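You operate a simulated robot arm through the tools that you are given. There is no shell and no other tool.

The job below is to be done with a simulated two-armed robot. You get a single attempt, and the scene is never put back.

Task
Test the trip with the green breaker off, then switch it all back on.
Fine: one push on the test button; clear cover shut; other breakers stay on. Where these are worked on the way, their far stop is far enough and under half their travel is too little: clear cover.

The check looks at the end state, three seconds after you hand in, the way a careful person would. Anything else that was tipped, shoved, dropped, spilled or broken makes it a failure. Lids that push on must go on centred and level and be pressed home; caps that screw on are set level and turned clockwise until they are tight.

Robot
Two 7-joint arms with two-finger parallel grippers on one trunk, on a base that drives. Base frame: it is fixed to the floor where the robot stands at the start and does not move with it; the origin is under the middle of the robot, x ahead of it, y to its left, z up. Lengths are in mm, angles in rad, forces in N, time in s.
The left shoulder is at the start at [50, 187, 1085], the right one opposite. With the tool pointing down near the work surface each hand reaches from about 100 to 600 mm from the robot's upright axis, wherever it stands, measured 20 degrees to its own side. Places, roughly: bench breaker [-1700, -2200, 1100]; blue breaker [-1700, -2000, 1100]; clear cover [-1700, -2100, 1300]; green breaker [-1700, -2000, 1100]; test button [-1700, -2100, 1300]; trip lever [-1700, -2200, 1300]; white breaker [-1700, -2100, 1100]. Payload 3.43 kg a hand.
The tool frame of a hand sits at the grasp point between the pads (the TCP): z along the fingers, y along the line on which they close. The tips reach 30 mm beyond it. Largest opening 94 mm; finger width 28, thickness 10; the body of the gripper, 50 by 96 mm, starts 55 mm behind the TCP.
Orientation is that of the tool frame in the base frame, as a unit quaternion [w, x, y, z]. With the fingers straight down and closing along the base's y, the tool's x points along the base's -x, its y along +y and its z along -z.

Tools
- The arms move only by the tool drive_tool. It takes "left_steps", "right_steps" or both (then of equal length, played together; a hand with none holds still); each is a list of rows, each a list of 7 numbers: the closure in counts, from 0 (fully open) to 255 (shut), then the shift along the tool's x, y, z in units of 300 mm (1.0 is 300 mm), then the turn, a rotation vector about the tool's x, y, z in units of 180 degrees (1.0 is 180 degrees). In form: [[hand, x, y, z, rx, ry, rz], ...]. A call has 1 to 20 rows; each row is the pose to reach, as a shift and turn from the pose commanded when the call began, along the tool's axes at that moment. A call with a number of a shift or a turn outside -1 to 1 is refused whole. Each row takes 0.2 s and may step no farther than 50 mm and 0.15 rad from the row before; otherwise, or with a gripper value out of range, the whole call is refused. Where a pose cannot be reached the arm comes as near as it can. A force on the tool above 40 N (or 10 N above the force at the start of the call, whichever is more), or a blocked arm, ends the call early, and 0.2 s more pass. Each finger travels about 153 mm/s and halts on what it meets, pressing with about 21 N; the grip force reading is that of the motor and also rises with nothing between the fingers. The clock runs only during rows and for 0.2 s after the last one: add rows that repeat a pose to give the fingers time. It gives the time, the measured TCP pose, the force on the tool (base axes), the opening and the grip force at its end, in the units of the frame above (readings bear some noise), with the torque about the TCP (base axes, N m) and any sound that the robot's microphone picked up.
- Cameras (640 x 400 px; columns grow to the right, rows downward): "scene" is now at [152.8, 7.6, 1277.5]; the picture's right is [0.08, -1.00, 0.00], its down [-0.27, -0.02, -0.96] and it looks along [0.96, 0.08, -0.27] (base axes); focal length 214 px, centre (320, 200). "left" rides on the left gripper at [76, -14, -102] in its tool frame; the picture's right is [0.18, 0.98, 0.00], its down [-0.75, 0.14, -0.64] and it looks along [-0.63, 0.12, 0.77] (tool axes); focal length 243 px, centre (320, 200). "right" rides on the right gripper at [76, 14, -103] in its tool frame; the picture's right is [-0.18, 0.98, 0.00], its down [-0.75, -0.14, -0.64] and it looks along [-0.63, -0.12, 0.77] (tool axes); focal length 243 px, centre (320, 200). There is no depth. A picture from a camera that has moved, and an enlarged one, comes with that camera's place and axes in the base frame and with its lens.
- camera(camera): a new picture of that camera. It takes no simulated time.
- lift_body(by): slides the trunk up (or, below 0, down) by that many mm; the arms and the scene camera ride with it, the base frame stays. It gives what a move gives, with no picture.
- roll_base(legs): drives the robot by 1 to 6 legs, each [ahead, left, turn to the left] in mm, mm and rad, along the robot's own axes; the way and the turn of a leg run together, so that a leg with both is an arc; at most 1500 mm and 3.142 rad a leg. The arms and the cameras ride along, it lands a little off, and it stops where it bumps. It gives what a move gives.
- turn_head(pan, tilt): turns the head with the scene camera to pan (to the left, within 1.396 rad either way) and tilt (down, from -0.506 to 1.204), counted from straight ahead of the robot. It gives what a move gives.
- enlarge(camera, box): a new picture of the part [left, top, right, bottom] of that camera's present view, enlarged. It takes no simulated time.
- sign_off(): hands the job in; it is judged then, once.

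Places have to be worked out from the pictures, the camera data and where the tool is seen. Open the grippers and draw the arms clear of the work before you hand the job in, unless the task says otherwise.

The tools are called after "Emit:" by a JSON object that holds its "fn" and its "kwargs". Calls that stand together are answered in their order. drive_tool: Moves the arms, as the interface text tells. Its arguments: {"type":"object","properties":{"left_steps":{"type":"array"},"right_steps":{"type":"array"}},"required":[]} The other tools are called the same way: lift_body (by) slides the trunk up or down; roll_base (legs) drives the base; turn_head (pan, tilt) turns the head that bears the scene camera; camera (camera) takes a picture; enlarge (camera, box) takes an enlarged picture of a part of a camera's view; sign_off () hands the job in.

At the start:

```text
t: 0.0
left_eef_pos: [359.0, 185.8, 1158.5]
left_ee_rot: [0.0, -0.001, 1.0, 0.0]
left_force: [-0.4, -0.2, -0.6]
left_moment: [-0.02, 0.04, -0.01]
left_finger_gap: 94.2
left_finger_force: 0.0
right_eef_pos: [311.9, -136.8, 1234.4]
right_ee_rot: [0.0, 0.0, 1.0, 0.0]
right_force: [-1.0, 0.0, -0.3]
right_moment: [-0.02, 0.02, -0.02]
right_finger_gap: 93.7
right_finger_force: 0.0
trunk travel left (down, up): [-300.0, 132.0]
robot x, y, heading: [1.7, 0.6, 0.004]
head pan, tilt: [0.084, 0.276]
```

scene: 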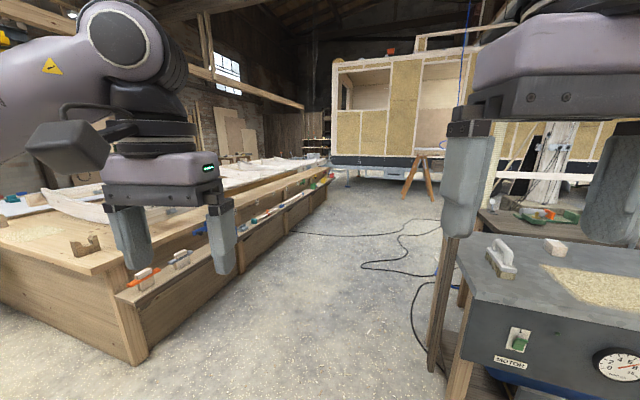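
right: 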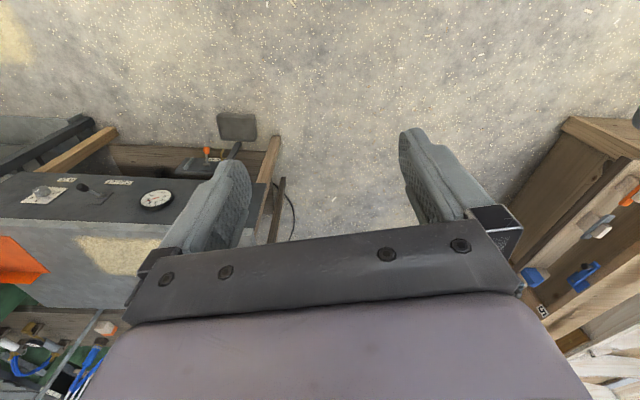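
left: 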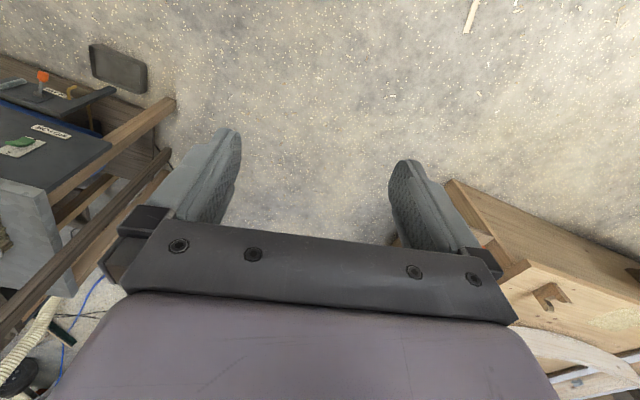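

The pictures show a workshop, with a machine to the right and a bench to the left. The breaker panel should be behind me to the right, so I turn the head right to see the way there.

Emit:
{"fn": "turn_head", "kwargs": {"pan": -1.39, "tilt": 0.3}}

Emit:
{"fn": "camera", "kwargs": {"camera": "scene"}}

```text
t: 1.6
left_eef_pos: [358.8, 186.5, 1160.0]
left_ee_rot: [-0.001, -0.001, 1.0, 0.0]
left_force: [-0.3, 0.6, -0.7]
left_moment: [-0.02, -0.01, -0.01]
left_finger_gap: 94.1
left_finger_force: 0.0
right_eef_pos: [313.0, -135.1, 1233.7]
right_ee_rot: [0.0, 0.0, 1.0, -0.001]
right_force: [0.0, -0.5, -0.1]
right_moment: [0.01, -0.01, 0.01]
right_finger_gap: 94.2
right_finger_force: 0.0
trunk travel left (down, up): [-300.0, 132.0]
robot x, y, heading: [-1.2, 1.3, 0.001]
head pan, tilt: [-1.389, 0.3]
```

```text
taken
camera scene: at [76.6, -92.0, 1275.2], right [-0.98, -0.18, 0.0], down [-0.05, 0.29, -0.96], along [0.17, -0.94, -0.3], focal length 214 px, centre (320, 200)
```

scene: 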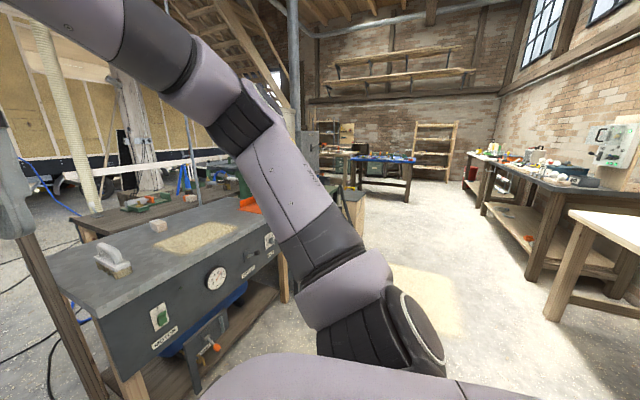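

The grey-green panel at the far right of the picture, above a long bench, may be the target. I turn the base to the right in place in part and look again.

Emit:
{"fn": "roll_base", "kwargs": {"legs": [[0, 0, -1.2]]}}

Emit:
{"fn": "camera", "kwargs": {"camera": "scene"}}

```text
t: 5.0
left_eef_pos: [301.9, -267.7, 1160.1]
left_ee_rot: [0.0, 0.566, 0.824, 0.0]
left_force: [0.1, 0.0, 0.0]
left_moment: [0.01, -0.04, -0.04]
left_finger_gap: 94.1
left_finger_force: 0.1
right_eef_pos: [-15.0, -340.4, 1233.9]
right_ee_rot: [0.0, 0.566, 0.824, 0.0]
right_force: [0.1, -0.4, -0.1]
right_moment: [0.0, 0.0, -0.02]
right_finger_gap: 94.2
right_finger_force: 0.1
trunk travel left (down, up): [-300.0, 132.0]
robot x, y, heading: [-3.9, -1.3, -1.205]
head pan, tilt: [-1.389, 0.3]
```

```text
taken
camera scene: at [-57.5, -103.4, 1275.2], right [-0.52, 0.85, 0.0], down [0.25, 0.15, -0.96], along [-0.82, -0.5, -0.3], focal length 214 px, centre (320, 200)
```

scene: 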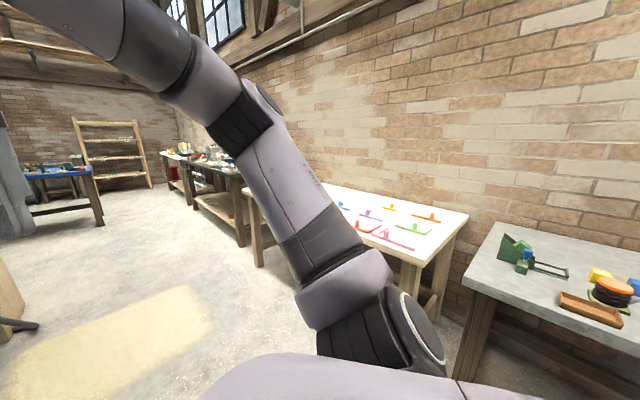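

The place of the panel is hidden behind the arm here. I turn the base on to heading about -2.25 and look straight ahead.

Emit:
{"fn": "roll_base", "kwargs": {"legs": [[0, 0, -1.0]]}}

Emit:
{"fn": "turn_head", "kwargs": {"pan": 0.0, "tilt": 0.2}}

Emit:
{"fn": "camera", "kwargs": {"camera": "scene"}}

```text
t: 8.0
left_eef_pos: [-67.8, -397.8, 1160.0]
left_ee_rot: [0.0, 0.895, 0.446, 0.001]
left_force: [0.5, 0.2, 0.3]
left_moment: [-0.01, -0.01, 0.03]
left_finger_gap: 93.9
left_finger_force: 0.1
right_eef_pos: [-297.9, -167.8, 1234.8]
right_ee_rot: [0.0, 0.895, 0.445, 0.0]
right_force: [0.0, -0.3, 0.1]
right_moment: [0.0, -0.01, -0.04]
right_finger_gap: 94.0
right_finger_force: 0.1
trunk travel left (down, up): [-300.0, 132.0]
robot x, y, heading: [2.4, 1.1, -2.221]
head pan, tilt: [-1.389, 0.3]
```

```text
t: 9.5
left_eef_pos: [-68.8, -398.0, 1159.8]
left_ee_rot: [0.0, 0.895, 0.446, 0.0]
left_force: [-0.4, -0.1, 0.1]
left_moment: [-0.02, 0.0, 0.01]
left_finger_gap: 93.9
left_finger_force: 0.0
right_eef_pos: [-297.1, -168.5, 1234.3]
right_ee_rot: [-0.001, 0.896, 0.444, 0.0]
right_force: [-0.7, -0.8, 0.8]
right_moment: [0.0, -0.01, -0.02]
right_finger_gap: 93.6
right_finger_force: 0.2
trunk travel left (down, up): [-300.0, 132.0]
robot x, y, heading: [-2.2, -0.2, -2.221]
head pan, tilt: [0.0, 0.201]
```

```text
taken
camera scene: at [-90.3, -120.9, 1284.5], right [-0.8, 0.6, 0.0], down [0.12, 0.16, -0.98], along [-0.59, -0.78, -0.2], focal length 214 px, centre (320, 200)
```

scene: 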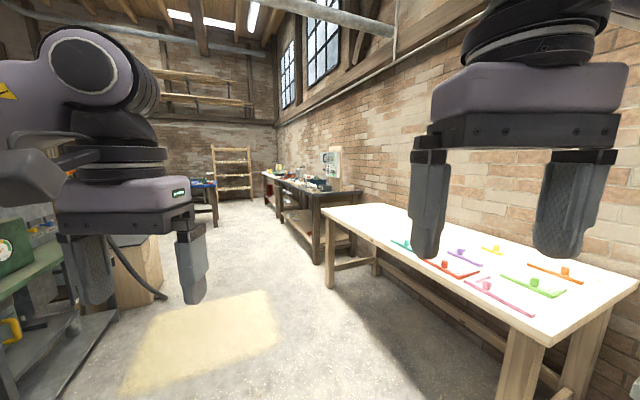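

Emit:
{"fn": "enlarge", "kwargs": {"camera": "scene", "box": [240, 120, 400, 220]}}

```text
4.00 times, centred on (320, 170) of scene
camera zoom: at [-90.3, -120.9, 1284.5], right [-0.8, 0.6, 0.0], down [0.12, 0.16, -0.98], along [-0.59, -0.78, -0.2], focal length 858 px, centre (320, 320)
```

zoom: 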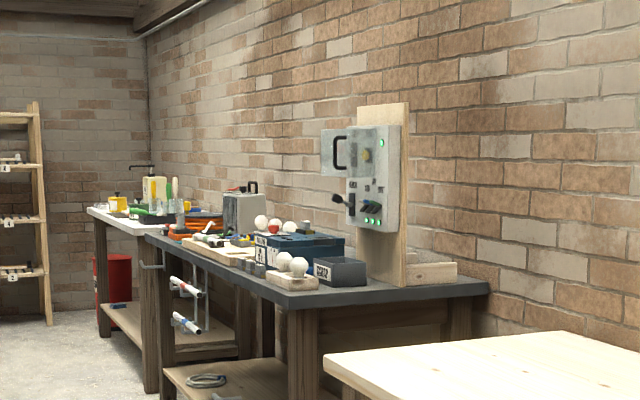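

The panel stands on a board at the near end of the dark bench by the right-hand wall, with its clear cover sticking out to the left. The corridor to it looks free, so I drive up to about (-550, -1400) and look again.

Emit:
{"fn": "roll_base", "kwargs": {"legs": [[1440, 410, 0]]}}

Emit:
{"fn": "camera", "kwargs": {"camera": "scene"}}

```text
t: 17.0
left_eef_pos: [-650.5, -1799.3, 1158.5]
left_ee_rot: [0.001, 0.902, 0.432, 0.001]
left_force: [-0.9, 0.3, -1.0]
left_moment: [0.02, 0.02, -0.04]
left_finger_gap: 94.1
left_finger_force: 0.0
right_eef_pos: [-872.8, -1562.5, 1234.9]
right_ee_rot: [0.0, 0.902, 0.432, 0.0]
right_force: [-0.6, 0.0, -0.8]
right_moment: [-0.02, 0.02, 0.0]
right_finger_gap: 93.9
right_finger_force: 0.0
trunk travel left (down, up): [-300.0, 132.0]
robot x, y, heading: [-571.6, -1403.7, -2.251]
head pan, tilt: [0.0, 0.201]
```

```text
taken
camera scene: at [-664.1, -1521.6, 1284.5], right [-0.78, 0.63, 0.0], down [0.12, 0.16, -0.98], along [-0.61, -0.76, -0.2], focal length 214 px, centre (320, 200)
```

scene: 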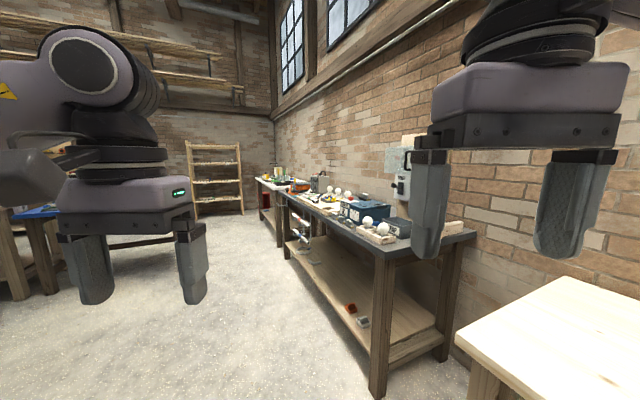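

The bench's near corner is at about (-1490, -2090) with its top near z 790. I turn toward the panel so that it lies between the arms, and zoom on it.

Emit:
{"fn": "roll_base", "kwargs": {"legs": [[0, 0, -0.34]]}}

Emit:
{"fn": "camera", "kwargs": {"camera": "scene"}}

Emit:
{"fn": "enlarge", "kwargs": {"camera": "scene", "box": [240, 100, 400, 200]}}

```text
t: 18.4
left_eef_pos: [-778.1, -1750.1, 1159.8]
left_ee_rot: [0.0, 0.962, 0.274, -0.001]
left_force: [0.3, 0.8, 0.6]
left_moment: [-0.03, -0.02, 0.0]
left_finger_gap: 94.0
left_finger_force: 0.1
right_eef_pos: [-908.3, -1451.3, 1234.5]
right_ee_rot: [0.0, 0.962, 0.273, 0.0]
right_force: [-0.5, -0.4, 0.1]
right_moment: [-0.03, -0.02, 0.0]
right_finger_gap: 93.9
right_finger_force: 0.0
trunk travel left (down, up): [-300.0, 132.0]
robot x, y, heading: [-569.3, -1399.8, -2.59]
head pan, tilt: [0.0, 0.201]
```

```text
taken
camera scene: at [-698.2, -1482.8, 1284.5], right [-0.53, 0.85, 0.0], down [0.17, 0.1, -0.98], along [-0.83, -0.51, -0.2], focal length 214 px, centre (320, 200)
```

scene: 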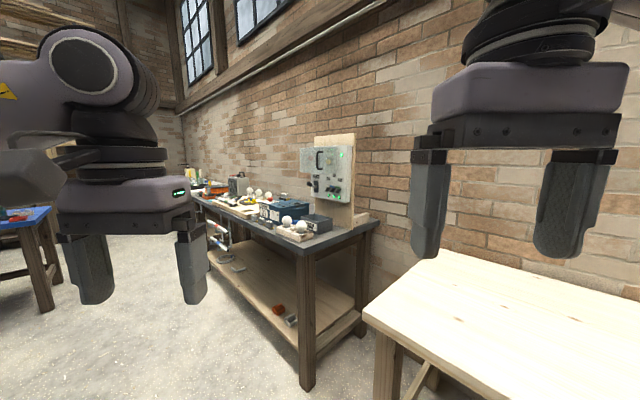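

```text
4.00 times, centred on (320, 150) of scene
camera zoom: at [-698.2, -1482.8, 1284.5], right [-0.53, 0.85, 0.0], down [0.17, 0.1, -0.98], along [-0.83, -0.51, -0.2], focal length 858 px, centre (320, 400)
```

zoom: 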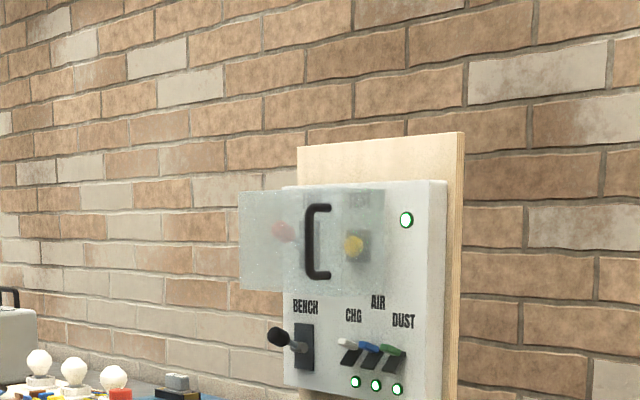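

The panel shows all green lights: BENCH lever at the lower left, then CHG (white), AIR (blue) and DUST (green). A clear cover with a black handle lies over a yellow button and something red. Panel and wall are tilted about 13° from the base y, so I drive to about 900 mm in front of it and turn to face it.

Emit:
{"fn": "roll_base", "kwargs": {"legs": [[660, 608, 0], [0, 0, -0.78]]}}

Emit:
{"fn": "camera", "kwargs": {"camera": "scene"}}

Emit:
{"fn": "enlarge", "kwargs": {"camera": "scene", "box": [240, 140, 400, 240]}}

```text
t: 26.4
left_eef_pos: [-1193.9, -2380.3, 1159.4]
left_ee_rot: [0.001, 0.994, -0.106, 0.0]
left_force: [0.7, -0.7, -0.7]
left_moment: [0.01, 0.0, 0.03]
left_finger_gap: 94.1
left_finger_force: 0.1
right_eef_pos: [-1082.8, -2076.7, 1234.2]
right_ee_rot: [0.0, 0.994, -0.107, 0.001]
right_force: [-0.3, -0.9, -0.2]
right_moment: [0.01, -0.03, 0.01]
right_finger_gap: 94.0
right_finger_force: 0.0
trunk travel left (down, up): [-300.0, 132.0]
robot x, y, heading: [-806.3, -2278.4, 2.927]
head pan, tilt: [0.0, 0.201]
```

```text
taken
camera scene: at [-952.0, -2243.2, 1284.5], right [0.21, 0.98, 0.0], down [0.19, -0.04, -0.98], along [-0.96, 0.21, -0.2], focal length 214 px, centre (320, 200)
```

scene: 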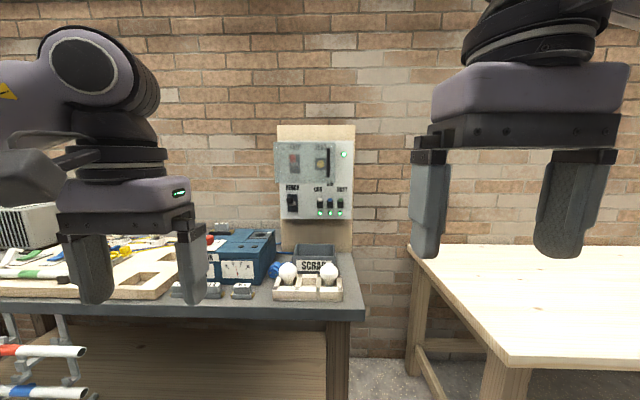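

```text
4.00 times, centred on (320, 190) of scene
camera zoom: at [-952.0, -2243.2, 1284.5], right [0.21, 0.98, 0.0], down [0.19, -0.04, -0.98], along [-0.96, 0.21, -0.2], focal length 858 px, centre (320, 240)
```

zoom: 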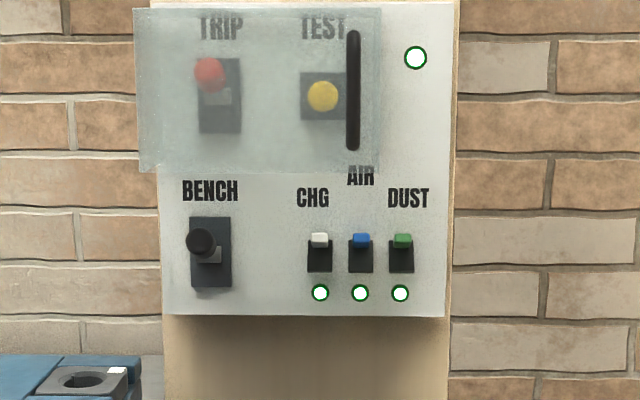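

I see the panel square on. Triangulated estimates: button near (-1738, -2069, 1258), with the breaker toggles 40 mm apart at z≈1122. The clear hood is hinged or sliding, and its vertical handle is about 26 mm right of my centreline and about 850 mm ahead of my axis. First, in free space, I turn both tools to point forward.

Emit:
{"fn": "drive_tool", "kwargs": {"left_steps": [[0, -0.033, 0, -0.01, 0, -0.0417, 0], [0, -0.066, 0, -0.02, 0, -0.0833, 0], [0, -0.1, 0, -0.03, 0, -0.125, 0], [0, -0.133, 0, -0.04, 0, -0.1667, 0], [0, -0.167, 0, -0.05, 0, -0.2083, 0], [0, -0.2, 0, -0.06, 0, -0.25, 0], [0, -0.233, 0, -0.07, 0, -0.2917, 0], [0, -0.267, 0, -0.08, 0, -0.3333, 0], [0, -0.3, 0, -0.09, 0, -0.375, 0], [0, -0.333, 0, -0.1, 0, -0.4167, 0], [0, -0.367, 0, -0.11, 0, -0.4583, 0], [0, -0.4, 0, -0.12, 0, -0.5, 0], [0, -0.4, 0, -0.12, 0, -0.5, 0]], "right_steps": [[255, -0.033, 0, 0, 0, -0.0417, 0], [255, -0.066, 0, 0, 0, -0.0833, 0], [255, -0.1, 0, 0, 0, -0.125, 0], [255, -0.133, 0, 0, 0, -0.1667, 0], [255, -0.167, 0, 0, 0, -0.2083, 0], [255, -0.2, 0, 0, 0, -0.25, 0], [255, -0.233, 0, 0, 0, -0.2917, 0], [255, -0.267, 0, 0, 0, -0.3333, 0], [255, -0.3, 0, 0, 0, -0.375, 0], [255, -0.333, 0, 0, 0, -0.4167, 0], [255, -0.367, 0, 0, 0, -0.4583, 0], [255, -0.4, 0, 0, 0, -0.5, 0], [255, -0.4, 0, 0, 0, -0.5, 0]]}}

Emit:
{"fn": "camera", "kwargs": {"camera": "scene"}}

Emit:
{"fn": "camera", "kwargs": {"camera": "right"}}

Emit:
{"fn": "camera", "kwargs": {"camera": "left"}}

```text
t: 29.2
left_eef_pos: [-1312.8, -2356.4, 1195.8]
left_ee_rot: [0.076, -0.702, 0.076, 0.704]
left_force: [-0.4, 1.5, 0.1]
left_moment: [0.01, 0.01, -0.04]
left_finger_gap: 94.0
left_finger_force: 0.1
right_eef_pos: [-1199.1, -2051.0, 1235.2]
right_ee_rot: [0.075, -0.702, 0.075, 0.704]
right_force: [0.8, -0.1, 0.0]
right_moment: [0.01, -0.03, 0.03]
right_finger_gap: 0.0
right_finger_force: 21.4
trunk travel left (down, up): [-300.0, 132.0]
robot x, y, heading: [-802.9, -2273.2, 2.925]
head pan, tilt: [0.0, 0.201]
```

```text
taken
camera scene: at [-951.9, -2243.3, 1284.5], right [0.21, 0.98, 0.0], down [0.19, -0.04, -0.98], along [-0.96, 0.21, -0.2], focal length 214 px, centre (320, 200)
```

scene: 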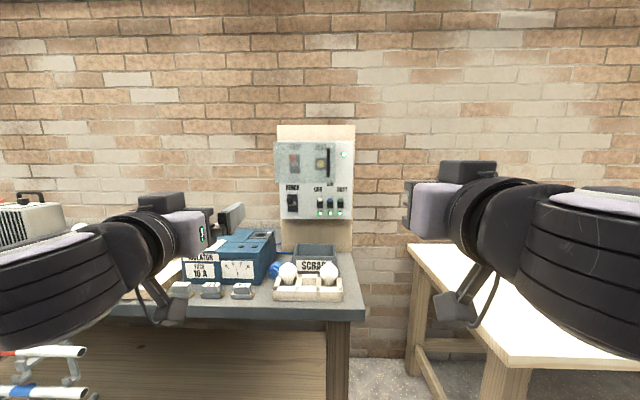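

```text
taken
camera right: at [-1102.3, -2085.1, 1158.9], right [-0.21, -0.96, 0.18], down [0.66, 0.0, 0.75], along [-0.72, 0.28, 0.63], focal length 243 px, centre (320, 200)
```

right: 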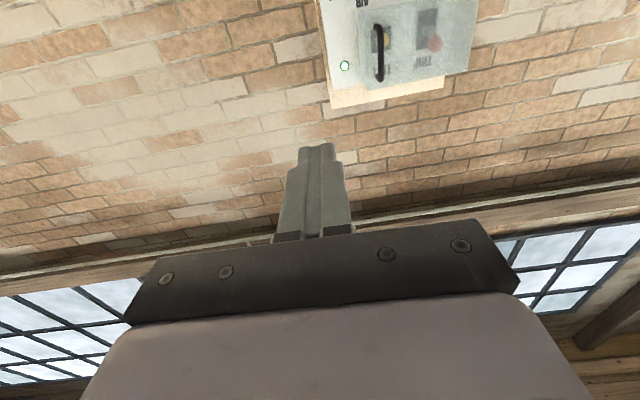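

```text
taken
camera left: at [-1209.6, -2363.1, 1119.1], right [-0.21, -0.96, -0.18], down [0.6, -0.27, 0.75], along [-0.77, 0.05, 0.63], focal length 243 px, centre (320, 200)
```

left: 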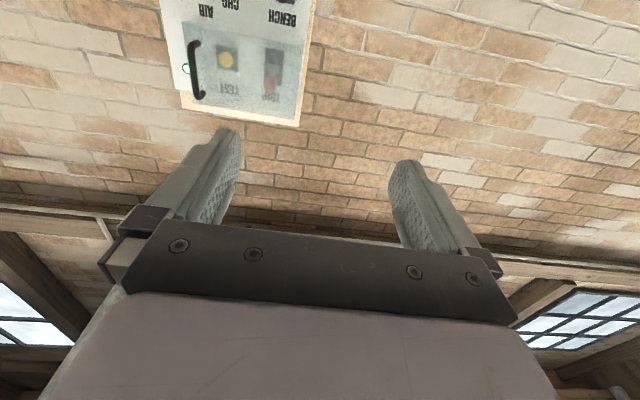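

Both tools now point forward, and the wrists are clear of the panel and bench. I drive 250 mm ahead, which leaves the left tips about 90 mm short of the handle and off to its left.

Emit:
{"fn": "roll_base", "kwargs": {"legs": [[250, 0, 0]]}}

Emit:
{"fn": "camera", "kwargs": {"camera": "scene"}}

Emit:
{"fn": "enlarge", "kwargs": {"camera": "scene", "box": [240, 130, 400, 230]}}

Emit:
{"fn": "camera", "kwargs": {"camera": "left"}}

Emit:
{"fn": "camera", "kwargs": {"camera": "right"}}

```text
t: 31.0
left_eef_pos: [-1560.5, -2301.1, 1194.9]
left_ee_rot: [0.075, -0.703, 0.075, 0.703]
left_force: [-0.6, -0.1, 0.0]
left_moment: [0.02, 0.02, 0.01]
left_finger_gap: 94.0
left_finger_force: 0.1
right_eef_pos: [-1446.2, -1996.2, 1236.2]
right_ee_rot: [0.076, -0.703, 0.075, 0.703]
right_force: [-0.5, 0.1, 0.1]
right_moment: [0.0, 0.01, 0.02]
right_finger_gap: 0.0
right_finger_force: 20.9
trunk travel left (down, up): [-300.0, 132.0]
robot x, y, heading: [-1051.2, -2218.3, 2.928]
head pan, tilt: [0.0, 0.201]
```

```text
taken
camera scene: at [-1199.8, -2189.3, 1284.4], right [0.21, 0.98, 0.0], down [0.2, -0.04, -0.98], along [-0.96, 0.21, -0.2], focal length 214 px, centre (320, 200)
```

scene: 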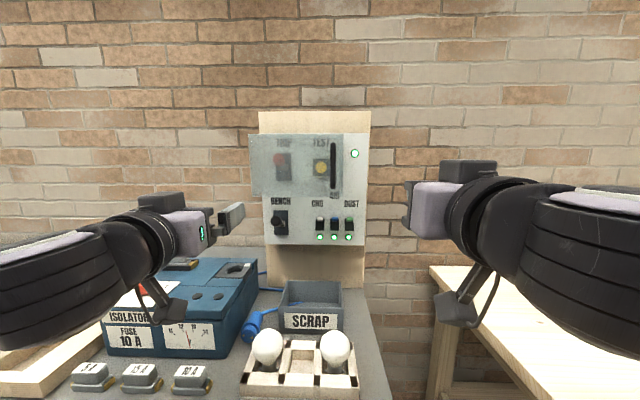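

```text
4.00 times, centred on (320, 180) of scene
camera zoom: at [-1199.8, -2189.3, 1284.4], right [0.21, 0.98, 0.0], down [0.2, -0.04, -0.98], along [-0.96, 0.21, -0.2], focal length 858 px, centre (320, 280)
```

zoom: 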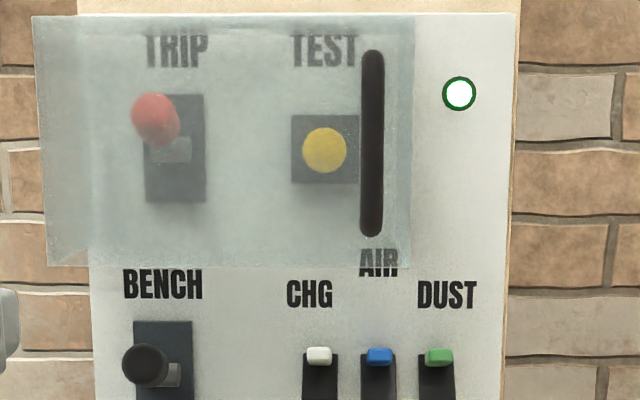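

```text
taken
camera left: at [-1457.2, -2309.2, 1119.0], right [-0.21, -0.96, -0.18], down [0.6, -0.27, 0.75], along [-0.77, 0.05, 0.63], focal length 243 px, centre (320, 200)
```

left: 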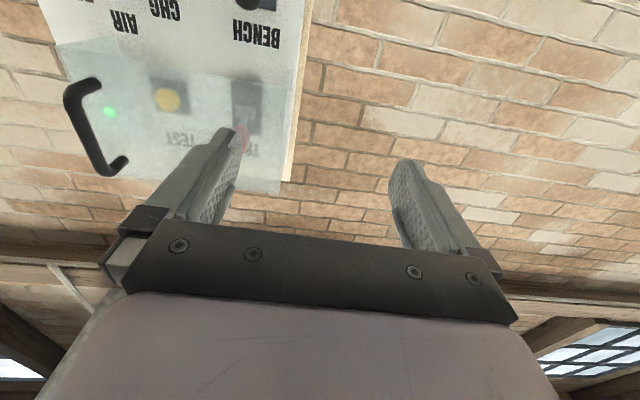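

```text
taken
camera right: at [-1349.8, -2031.2, 1159.1], right [-0.21, -0.96, 0.18], down [0.66, 0.0, 0.75], along [-0.72, 0.28, 0.63], focal length 243 px, centre (320, 200)
```

right: 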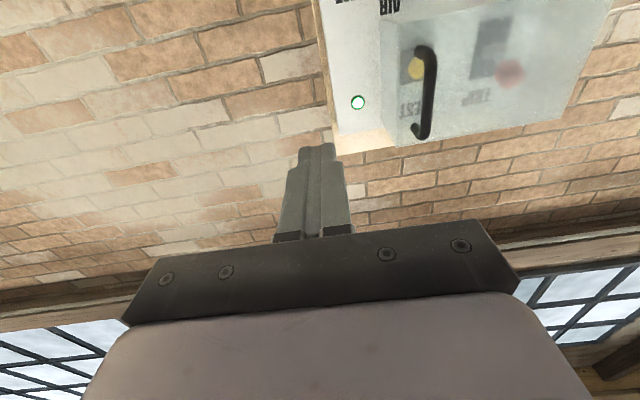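

The handle estimate, (-1632, -2068, 1265), matches both hand cameras (predicted (95,138) and (426,100), both seen there). I move the left hand in line with it while still about 80 mm short, half closing the fingers, and slide the right hand out of the way.

Emit:
{"fn": "drive_tool", "kwargs": {"left_steps": [[140, -0.039, -0.118, 0, 0, 0, 0], [140, -0.078, -0.236, 0, 0, 0, 0], [140, -0.117, -0.355, 0, 0, 0, 0], [140, -0.156, -0.473, 0, 0, 0, 0], [140, -0.195, -0.591, 0, 0, 0, 0], [140, -0.234, -0.709, 0, 0, 0, 0], [140, -0.234, -0.709, 0, 0, 0, 0]], "right_steps": [[255, 0, -0.08, 0, 0, 0, 0], [255, 0, -0.16, 0, 0, 0, 0], [255, 0, -0.24, 0, 0, 0, 0], [255, 0, -0.32, 0, 0, 0, 0], [255, 0, -0.32, 0, 0, 0, 0], [255, 0, -0.32, 0, 0, 0, 0], [255, 0, -0.32, 0, 0, 0, 0]]}}

Emit:
{"fn": "camera", "kwargs": {"camera": "scene"}}

Emit:
{"fn": "camera", "kwargs": {"camera": "left"}}

Emit:
{"fn": "camera", "kwargs": {"camera": "right"}}

```text
t: 32.6
left_eef_pos: [-1514.6, -2092.3, 1265.5]
left_ee_rot: [0.076, -0.703, 0.075, 0.703]
left_force: [0.5, -0.6, -0.1]
left_moment: [-0.01, 0.02, 0.01]
left_finger_gap: 42.4
left_finger_force: 0.2
right_eef_pos: [-1425.3, -1902.0, 1234.4]
right_ee_rot: [-0.074, 0.703, -0.074, -0.703]
right_force: [0.1, 1.3, 0.0]
right_moment: [-0.01, 0.02, -0.02]
right_finger_gap: 0.0
right_finger_force: 21.0
trunk travel left (down, up): [-300.0, 132.0]
robot x, y, heading: [-1051.9, -2221.1, 2.927]
head pan, tilt: [0.0, 0.201]
```

```text
taken
camera scene: at [-1199.4, -2189.6, 1284.5], right [0.21, 0.98, 0.0], down [0.19, -0.04, -0.98], along [-0.96, 0.21, -0.2], focal length 214 px, centre (320, 200)
```

scene: 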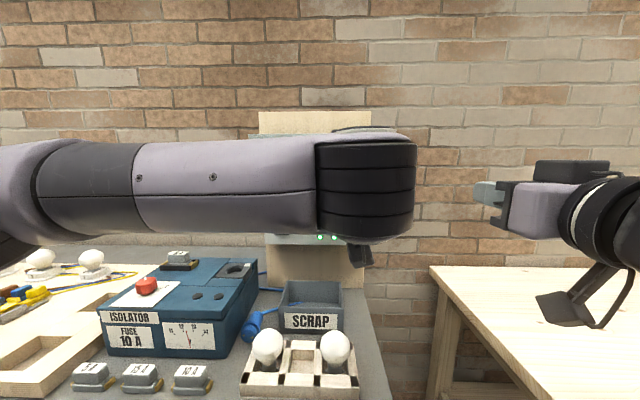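

```text
taken
camera left: at [-1412.6, -2100.2, 1189.6], right [-0.21, -0.96, -0.18], down [0.6, -0.27, 0.75], along [-0.77, 0.05, 0.63], focal length 243 px, centre (320, 200)
```

left: 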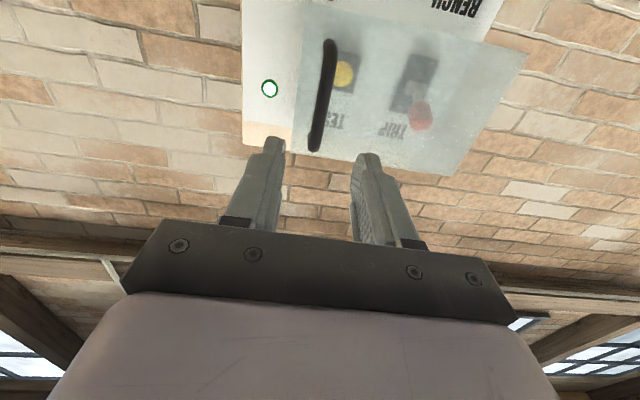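

```text
taken
camera right: at [-1328.8, -1937.4, 1159.1], right [-0.21, -0.96, 0.18], down [0.66, 0.0, 0.75], along [-0.72, 0.28, 0.63], focal length 243 px, centre (320, 200)
```

right: 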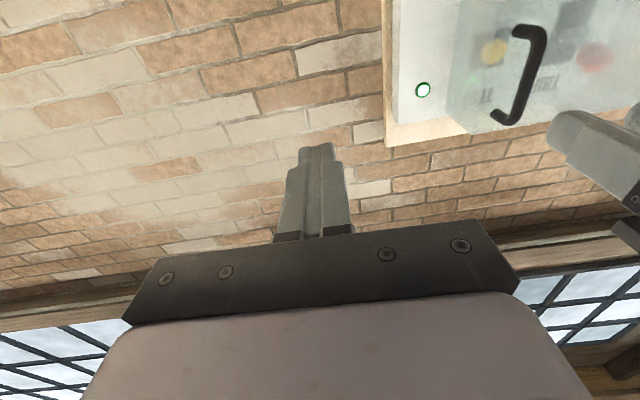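

The handle lies between the left fingers as predicted, with about 120 mm from the TCP to the bar. I go ahead 105 mm with the fingers still apart, then look.

Emit:
{"fn": "drive_tool", "kwargs": {"left_steps": [[140, 0, 0, 0.12, 0, 0, 0], [140, 0, 0, 0.24, 0, 0, 0], [140, 0, 0, 0.3, 0, 0, 0], [140, 0, 0, 0.35, 0, 0, 0], [140, 0, 0, 0.35, 0, 0, 0]]}}

Emit:
{"fn": "camera", "kwargs": {"camera": "left"}}

Emit:
{"fn": "camera", "kwargs": {"camera": "right"}}

```text
t: 33.8
left_eef_pos: [-1618.8, -2070.5, 1265.1]
left_ee_rot: [-0.076, 0.703, -0.076, -0.703]
left_force: [-0.3, 0.1, 0.4]
left_moment: [0.01, -0.02, -0.01]
left_finger_gap: 42.5
left_finger_force: 0.0
right_eef_pos: [-1425.9, -1902.1, 1235.1]
right_ee_rot: [0.077, -0.703, 0.077, 0.703]
right_force: [-0.5, -0.2, 0.2]
right_moment: [-0.01, 0.0, 0.04]
right_finger_gap: 0.0
right_finger_force: 21.0
trunk travel left (down, up): [-300.0, 132.0]
robot x, y, heading: [-1056.1, -2221.6, 2.93]
head pan, tilt: [0.0, 0.201]
```

```text
taken
camera left: at [-1515.8, -2078.3, 1188.1], right [-0.21, -0.96, -0.18], down [0.6, -0.27, 0.75], along [-0.77, 0.05, 0.63], focal length 243 px, centre (320, 200)
```

left: 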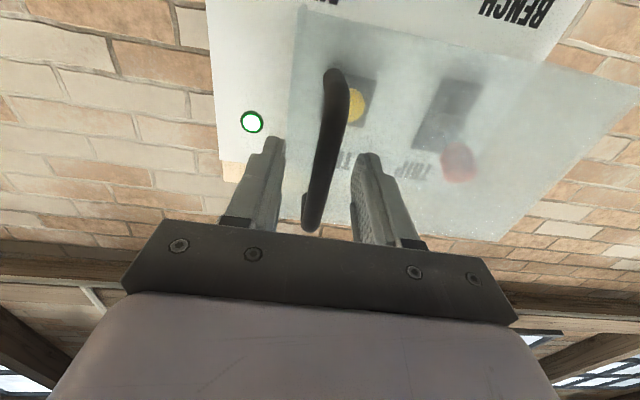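

```text
taken
camera right: at [-1328.7, -1937.3, 1159.2], right [-0.21, -0.96, 0.18], down [0.66, 0.0, 0.75], along [-0.72, 0.28, 0.63], focal length 243 px, centre (320, 200)
```

right: 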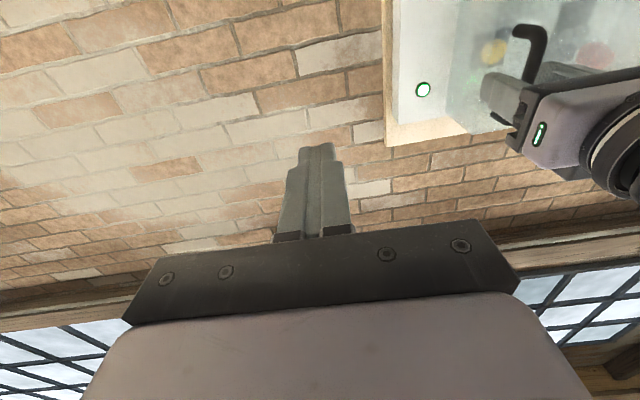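

The bar is between the left pads. I close on it.

Emit:
{"fn": "drive_tool", "kwargs": {"left_steps": [[200, 0, 0, 0, 0, 0, 0], [255, 0, 0, 0, 0, 0, 0], [255, 0, 0, 0, 0, 0, 0], [255, 0, 0, 0, 0, 0, 0]]}}

Emit:
{"fn": "camera", "kwargs": {"camera": "left"}}

```text
t: 34.8
left_eef_pos: [-1618.3, -2070.5, 1264.6]
left_ee_rot: [0.076, -0.703, 0.075, 0.703]
left_force: [3.7, -1.8, -1.6]
left_moment: [-0.15, -0.27, 0.04]
left_finger_gap: 11.6
left_finger_force: 45.5
right_eef_pos: [-1424.1, -1903.3, 1235.3]
right_ee_rot: [0.076, -0.703, 0.076, 0.703]
right_force: [0.5, -0.3, 0.5]
right_moment: [0.01, 0.0, 0.02]
right_finger_gap: 0.0
right_finger_force: 20.8
trunk travel left (down, up): [-300.0, 132.0]
robot x, y, heading: [-1053.6, -2217.8, 2.926]
head pan, tilt: [0.0, 0.201]
```

```text
taken
camera left: at [-1515.3, -2078.7, 1188.3], right [-0.21, -0.96, -0.18], down [0.6, -0.27, 0.75], along [-0.77, 0.05, 0.63], focal length 243 px, centre (320, 200)
```

left: 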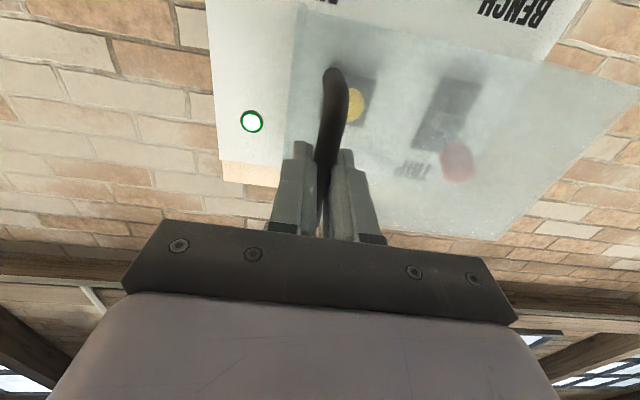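

The bar, about 12 mm thick, is gripped. I probe with a small pull straight out (9 mm) and read the forces to learn how the cover moves.

Emit:
{"fn": "drive_tool", "kwargs": {"left_steps": [[255, 0, 0, -0.015, 0, 0, 0], [255, 0, 0, -0.03, 0, 0, 0], [255, 0, 0, -0.03, 0, 0, 0]]}}

Emit:
{"fn": "camera", "kwargs": {"camera": "left"}}

```text
t: 35.6
left_eef_pos: [-1611.9, -2076.0, 1263.7]
left_ee_rot: [-0.074, 0.704, -0.072, -0.703]
left_force: [-8.9, -7.4, -4.7]
left_moment: [-0.29, 0.79, 0.08]
left_finger_gap: 11.2
left_finger_force: 44.8
right_eef_pos: [-1426.4, -1902.8, 1234.1]
right_ee_rot: [-0.076, 0.703, -0.075, -0.703]
right_force: [-0.8, 1.0, 0.9]
right_moment: [0.03, 0.0, -0.01]
right_finger_gap: 0.0
right_finger_force: 20.8
trunk travel left (down, up): [-300.0, 132.0]
robot x, y, heading: [-1049.1, -2221.1, 2.923]
head pan, tilt: [0.0, 0.201]
```

```text
taken
camera left: at [-1510.1, -2083.2, 1188.5], right [-0.2, -0.96, -0.19], down [0.6, -0.27, 0.75], along [-0.78, 0.04, 0.63], focal length 243 px, centre (320, 200)
```

left: 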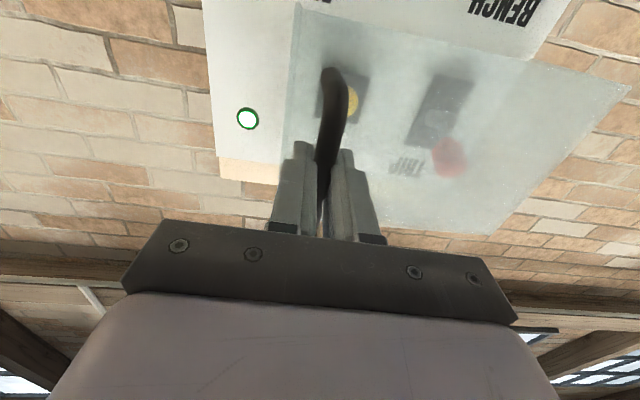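

The hand was drawn 7 mm out and 4 mm left, so the cover swings on a vertical hinge at its left edge. I follow that arc with the hand turning along, through about 0.64 rad.

Emit:
{"fn": "drive_tool", "kwargs": {"left_steps": [[255, 0, 0.035, -0.0157, 0.0255, 0, 0], [255, 0, 0.0733, -0.0587, 0.0509, 0, 0], [255, 0, 0.115, -0.0983, 0.0764, 0, 0], [255, 0, 0.16, -0.1347, 0.1019, 0, 0], [255, 0, 0.2077, -0.167, 0.1273, 0, 0], [255, 0, 0.2577, -0.1957, 0.1528, 0, 0], [255, 0, 0.3097, -0.2203, 0.1783, 0, 0], [255, 0, 0.3637, -0.2407, 0.2037, 0, 0]]}}

Emit:
{"fn": "camera", "kwargs": {"camera": "left"}}

Emit:
{"fn": "camera", "kwargs": {"camera": "scene"}}

Emit:
{"fn": "camera", "kwargs": {"camera": "right"}}

```text
t: 37.4
left_eef_pos: [-1561.9, -2194.8, 1266.5]
left_ee_rot: [-0.293, 0.644, -0.293, -0.643]
left_force: [-4.3, -2.0, -8.5]
left_moment: [-0.17, -0.11, 0.18]
left_finger_gap: 11.2
left_finger_force: 44.7
right_eef_pos: [-1426.2, -1903.9, 1235.6]
right_ee_rot: [-0.076, 0.704, -0.076, -0.702]
right_force: [-0.1, 0.4, -0.3]
right_moment: [0.01, 0.04, 0.0]
right_finger_gap: 0.2
right_finger_force: 21.4
trunk travel left (down, up): [-300.0, 132.0]
robot x, y, heading: [-1053.5, -2218.4, 2.927]
head pan, tilt: [0.0, 0.201]
```

```text
taken
camera left: at [-1484.4, -2263.1, 1188.7], right [-0.74, -0.65, -0.19], down [0.31, -0.58, 0.75], along [-0.59, 0.5, 0.63], focal length 243 px, centre (320, 200)
```

left: 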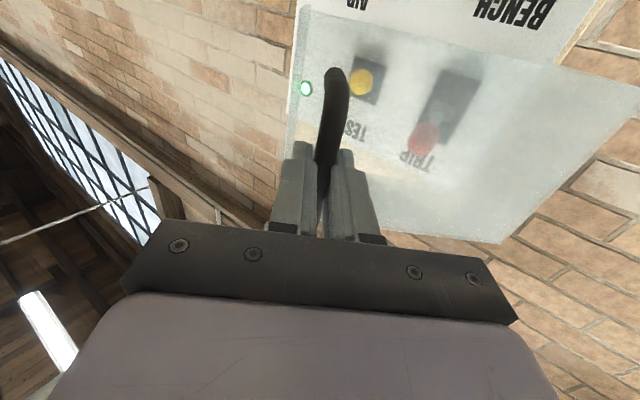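

```text
taken
camera scene: at [-1200.7, -2189.8, 1284.4], right [0.21, 0.98, 0.0], down [0.2, -0.04, -0.98], along [-0.96, 0.21, -0.2], focal length 214 px, centre (320, 200)
```

scene: 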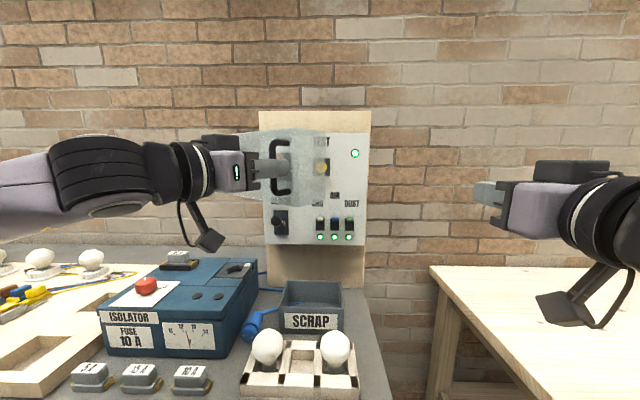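

```text
taken
camera right: at [-1329.9, -1937.6, 1158.9], right [-0.21, -0.96, 0.18], down [0.66, 0.0, 0.75], along [-0.72, 0.28, 0.63], focal length 243 px, centre (320, 200)
```

right: 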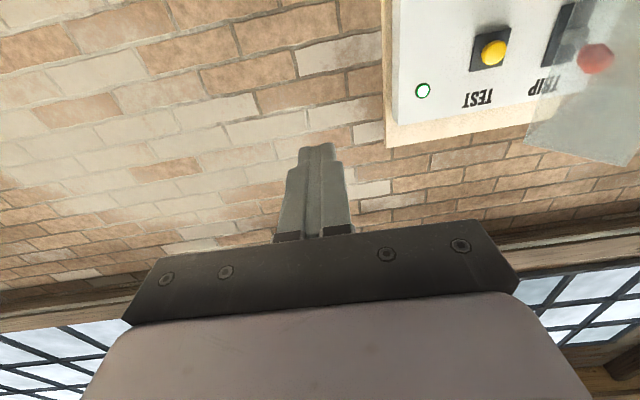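

The cover follows easily with small forces, and the button is already uncovered. I carry on along the same arc to about 1.6 rad, or to the stop.

Emit:
{"fn": "drive_tool", "kwargs": {"left_steps": [[255, 0, 0.035, -0.0457, 0.0255, 0, 0], [255, 0, 0.0733, -0.0887, 0.0509, 0, 0], [255, 0, 0.115, -0.1283, 0.0764, 0, 0], [255, 0, 0.16, -0.1647, 0.1019, 0, 0], [255, 0, 0.2077, -0.197, 0.1273, 0, 0], [255, 0, 0.2577, -0.2257, 0.1528, 0, 0], [255, 0, 0.3097, -0.2503, 0.1783, 0, 0], [255, 0, 0.3637, -0.2707, 0.2037, 0, 0], [255, 0, 0.419, -0.2863, 0.2292, 0, 0], [255, 0, 0.4755, -0.2979, 0.2546, 0, 0], [255, 0, 0.5326, -0.3047, 0.2801, 0, 0], [255, 0, 0.5903, -0.307, 0.3056, 0, 0]]}}

Emit:
{"fn": "camera", "kwargs": {"camera": "left"}}

Emit:
{"fn": "camera", "kwargs": {"camera": "scene"}}

```text
t: 39.2
left_eef_pos: [-1558.7, -2243.9, 1264.7]
left_ee_rot: [-0.373, 0.608, -0.396, -0.577]
left_force: [-8.8, 0.1, 1.6]
left_moment: [-0.78, -0.67, 0.01]
left_finger_gap: 11.4
left_finger_force: 45.3
left hand out of reach, approached as far as the arm can: row 4, 5, 6, 7, 8, 9
right_eef_pos: [-1423.9, -1901.0, 1236.1]
right_ee_rot: [0.075, -0.702, 0.077, 0.704]
right_force: [0.1, 0.2, 0.8]
right_moment: [-0.04, -0.02, -0.03]
right_finger_gap: 0.1
right_finger_force: 21.4
trunk travel left (down, up): [-300.0, 132.0]
robot x, y, heading: [-1052.4, -2222.1, 2.927]
head pan, tilt: [0.0, 0.201]
stopped in row 9 (left hand): the force on the tool passed its limit at 81 N (the readings are from after the stop); the commanded pose is now the measured one
```

```text
taken
camera left: at [-1503.3, -2335.9, 1195.0], right [-0.89, -0.41, -0.18], down [0.12, -0.6, 0.79], along [-0.43, 0.68, 0.59], focal length 243 px, centre (320, 200)
```

left: 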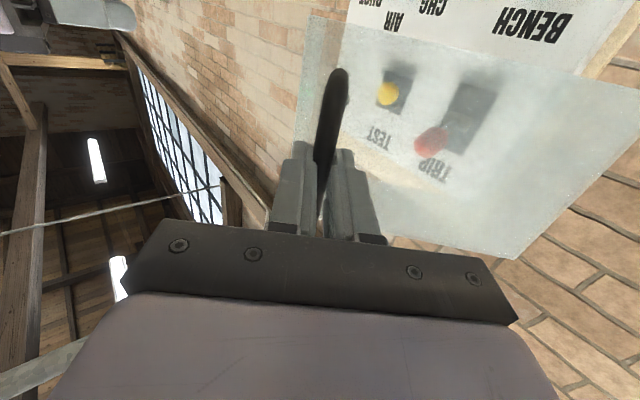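

```text
taken
camera scene: at [-1198.7, -2188.7, 1284.8], right [0.21, 0.98, 0.0], down [0.19, -0.04, -0.98], along [-0.96, 0.21, -0.2], focal length 214 px, centre (320, 200)
```

scene: 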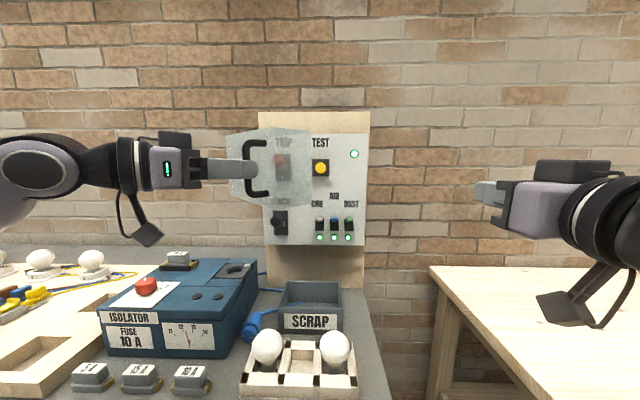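

The left arm ran out of reach near 0.95 rad, but the cover did open that far. I release the bar and draw the hand straight back, so the cover can be pushed to its stop from inside with the other hand.

Emit:
{"fn": "drive_tool", "kwargs": {"left_steps": [[200, 0, 0, 0, 0, 0, 0], [140, 0, 0, 0, 0, 0, 0], [120, 0, 0, 0, 0, 0, 0], [120, 0, 0, -0.05, 0, 0, 0], [120, 0, 0, -0.1, 0, 0, 0], [120, 0, 0, -0.15, 0, 0, 0], [120, 0, 0, -0.2, 0, 0, 0]]}}

Emit:
{"fn": "camera", "kwargs": {"camera": "left"}}

Emit:
{"fn": "camera", "kwargs": {"camera": "scene"}}

Emit:
{"fn": "camera", "kwargs": {"camera": "right"}}

```text
t: 40.8
left_eef_pos: [-1547.6, -2263.2, 1269.7]
left_ee_rot: [-0.376, 0.605, -0.399, -0.578]
left_force: [0.4, -0.1, 0.0]
left_moment: [0.03, -0.03, 0.0]
left_finger_gap: 49.6
left_finger_force: 0.1
left hand out of reach, approached as far as the arm can: row 5, 6, 7
right_eef_pos: [-1425.9, -1902.0, 1235.6]
right_ee_rot: [0.076, -0.702, 0.076, 0.704]
right_force: [-1.0, 0.2, -0.9]
right_moment: [0.01, 0.02, -0.01]
right_finger_gap: 0.0
right_finger_force: 21.2
trunk travel left (down, up): [-300.0, 132.0]
robot x, y, heading: [-1051.8, -2223.3, 2.926]
head pan, tilt: [0.0, 0.201]
```

```text
taken
camera left: at [-1492.8, -2355.1, 1197.5], right [-0.9, -0.4, -0.18], down [0.12, -0.61, 0.79], along [-0.42, 0.69, 0.59], focal length 243 px, centre (320, 200)
```

left: 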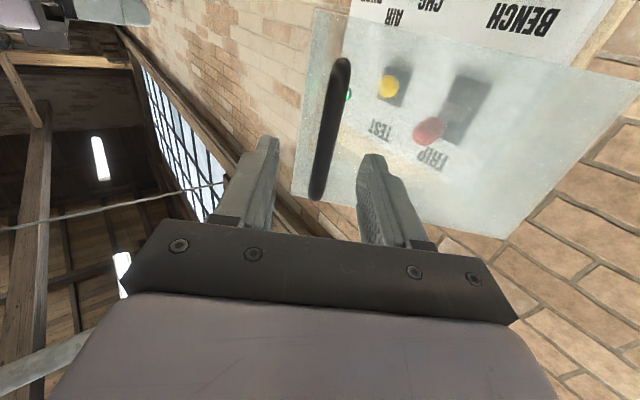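

```text
taken
camera scene: at [-1199.4, -2189.4, 1284.5], right [0.21, 0.98, 0.0], down [0.19, -0.04, -0.98], along [-0.96, 0.21, -0.2], focal length 214 px, centre (320, 200)
```

scene: 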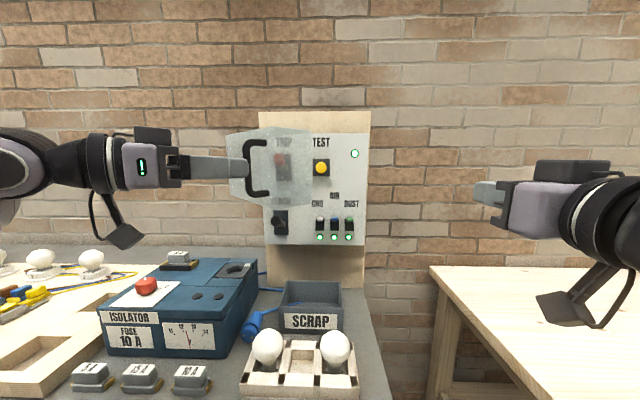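

```text
taken
camera right: at [-1328.6, -1937.2, 1159.3], right [-0.21, -0.96, 0.18], down [0.66, 0.0, 0.75], along [-0.72, 0.28, 0.63], focal length 243 px, centre (320, 200)
```

right: 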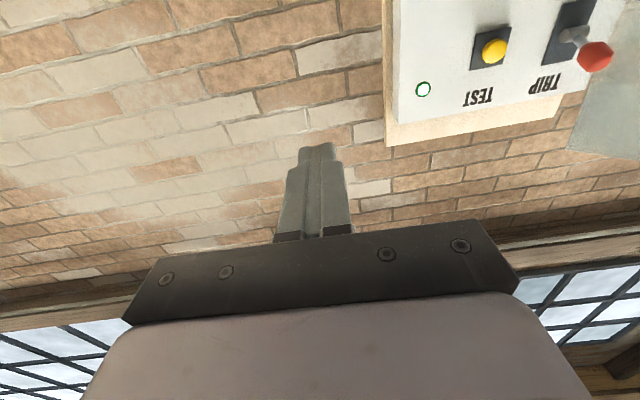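

The cover stays where it was left. The left hand is at a wrist limit with its tips only just off the bar, so I back it away while turning it forward again, then bring it back towards me, out of the cover's sweep.

Emit:
{"fn": "drive_tool", "kwargs": {"left_steps": [[120, 0, 0, -0.03, -0.03, 0, 0], [120, 0, 0, -0.06, -0.06, 0, 0], [120, 0, 0, -0.09, -0.09, 0, 0], [120, 0, 0, -0.12, -0.12, 0, 0], [120, 0, 0, -0.15, -0.16, 0, 0], [120, 0, -0.05, -0.18, -0.2, 0, 0], [120, 0, -0.15, -0.25, -0.22, 0, 0], [120, 0, -0.25, -0.32, -0.22, 0, 0], [120, 0, -0.36, -0.4, -0.22, 0, 0]]}}

Emit:
{"fn": "camera", "kwargs": {"camera": "left"}}

Emit:
{"fn": "camera", "kwargs": {"camera": "scene"}}

```text
t: 42.8
left_eef_pos: [-1402.3, -2330.3, 1278.6]
left_ee_rot: [-0.149, 0.697, -0.18, -0.678]
left_force: [-1.1, 0.8, 0.7]
left_moment: [-0.03, 0.02, 0.03]
left_finger_gap: 49.6
left_finger_force: 0.1
left hand out of reach, approached as far as the arm can: row 9
right_eef_pos: [-1424.0, -1901.5, 1236.4]
right_ee_rot: [0.076, -0.702, 0.076, 0.704]
right_force: [0.3, 0.6, 0.5]
right_moment: [-0.02, -0.02, 0.02]
right_finger_gap: 0.0
right_finger_force: 20.9
trunk travel left (down, up): [-300.0, 132.0]
robot x, y, heading: [-1051.0, -2222.0, 2.928]
head pan, tilt: [0.0, 0.201]
```

```text
taken
camera left: at [-1302.9, -2367.3, 1206.3], right [-0.44, -0.89, -0.15], down [0.5, -0.38, 0.78], along [-0.75, 0.27, 0.61], focal length 243 px, centre (320, 200)
```

left: 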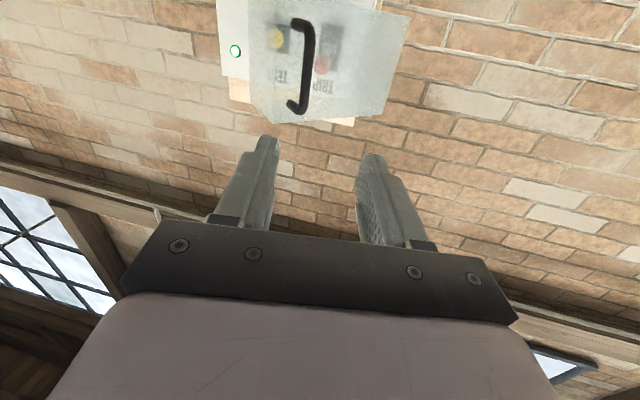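

```text
taken
camera scene: at [-1199.0, -2189.3, 1284.6], right [0.21, 0.98, 0.0], down [0.19, -0.04, -0.98], along [-0.96, 0.21, -0.2], focal length 214 px, centre (320, 200)
```

scene: 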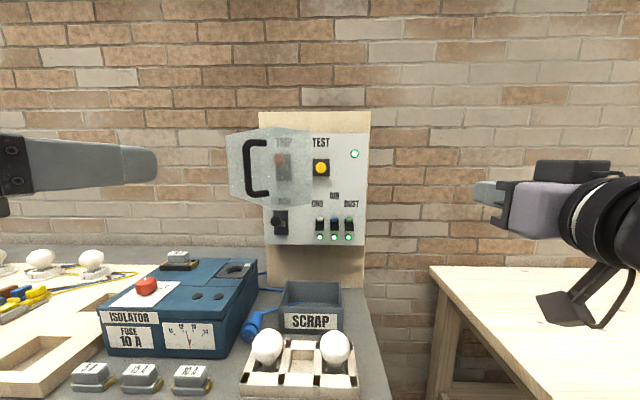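

The left hand is clear and the cover is standing at about 0.9 rad. I'll use this same hand, closed, to push the cover from inside to its far stop. First I move it right of the cover's free edge, still well in front of the panel.

Emit:
{"fn": "drive_tool", "kwargs": {"left_steps": [[255, 0.003, -0.105, 0.039, -0.0136, -0.0017, -0.0022], [255, 0.006, -0.211, 0.078, -0.0272, -0.0033, -0.0044], [255, 0.0095, -0.316, 0.1175, -0.0408, -0.005, -0.0066], [255, 0.0127, -0.421, 0.157, -0.0545, -0.0067, -0.0087], [255, 0.016, -0.527, 0.196, -0.0681, -0.0083, -0.0109], [255, 0.019, -0.632, 0.235, -0.0817, -0.01, -0.0131], [255, 0.019, -0.632, 0.235, -0.0817, -0.01, -0.0131]]}}

Emit:
{"fn": "camera", "kwargs": {"camera": "left"}}

Emit:
{"fn": "camera", "kwargs": {"camera": "right"}}

```text
t: 43.8
left_eef_pos: [-1435.3, -2270.5, 1277.0]
left_ee_rot: [-0.085, 0.721, -0.023, -0.687]
left_force: [-0.8, -0.9, -0.9]
left_moment: [0.0, 0.04, -0.03]
left_finger_gap: 0.2
left_finger_force: 21.1
right_eef_pos: [-1425.8, -1902.4, 1236.6]
right_ee_rot: [0.075, -0.703, 0.075, 0.704]
right_force: [0.3, -0.7, -0.7]
right_moment: [0.03, 0.02, -0.04]
right_finger_gap: 0.0
right_finger_force: 21.1
trunk travel left (down, up): [-300.0, 132.0]
robot x, y, heading: [-1049.6, -2224.3, 2.929]
head pan, tilt: [0.0, 0.201]
stopped in row 4 (left hand): the arm was blocked; the commanded pose is now the measured one
```

```text
taken
camera left: at [-1327.3, -2266.7, 1206.7], right [-0.14, -0.95, -0.27], down [0.57, -0.3, 0.76], along [-0.81, -0.05, 0.59], focal length 243 px, centre (320, 200)
```

left: 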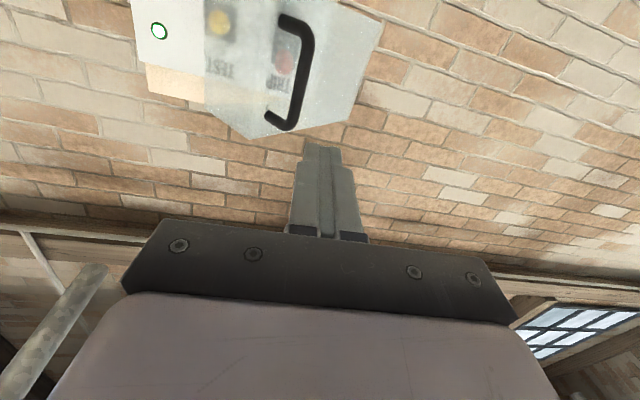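

```text
taken
camera right: at [-1328.8, -1937.6, 1159.5], right [-0.21, -0.96, 0.18], down [0.66, 0.0, 0.75], along [-0.72, 0.28, 0.63], focal length 243 px, centre (320, 200)
```

right: 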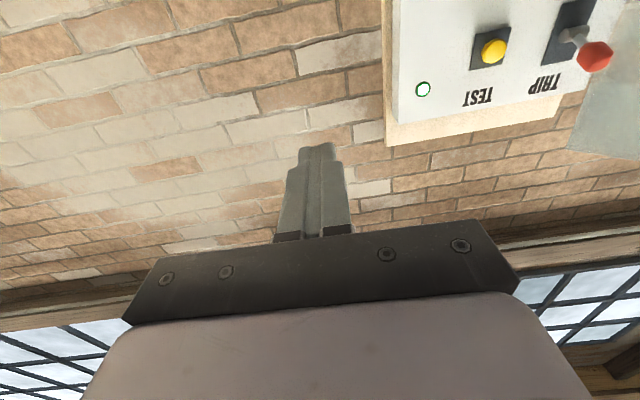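

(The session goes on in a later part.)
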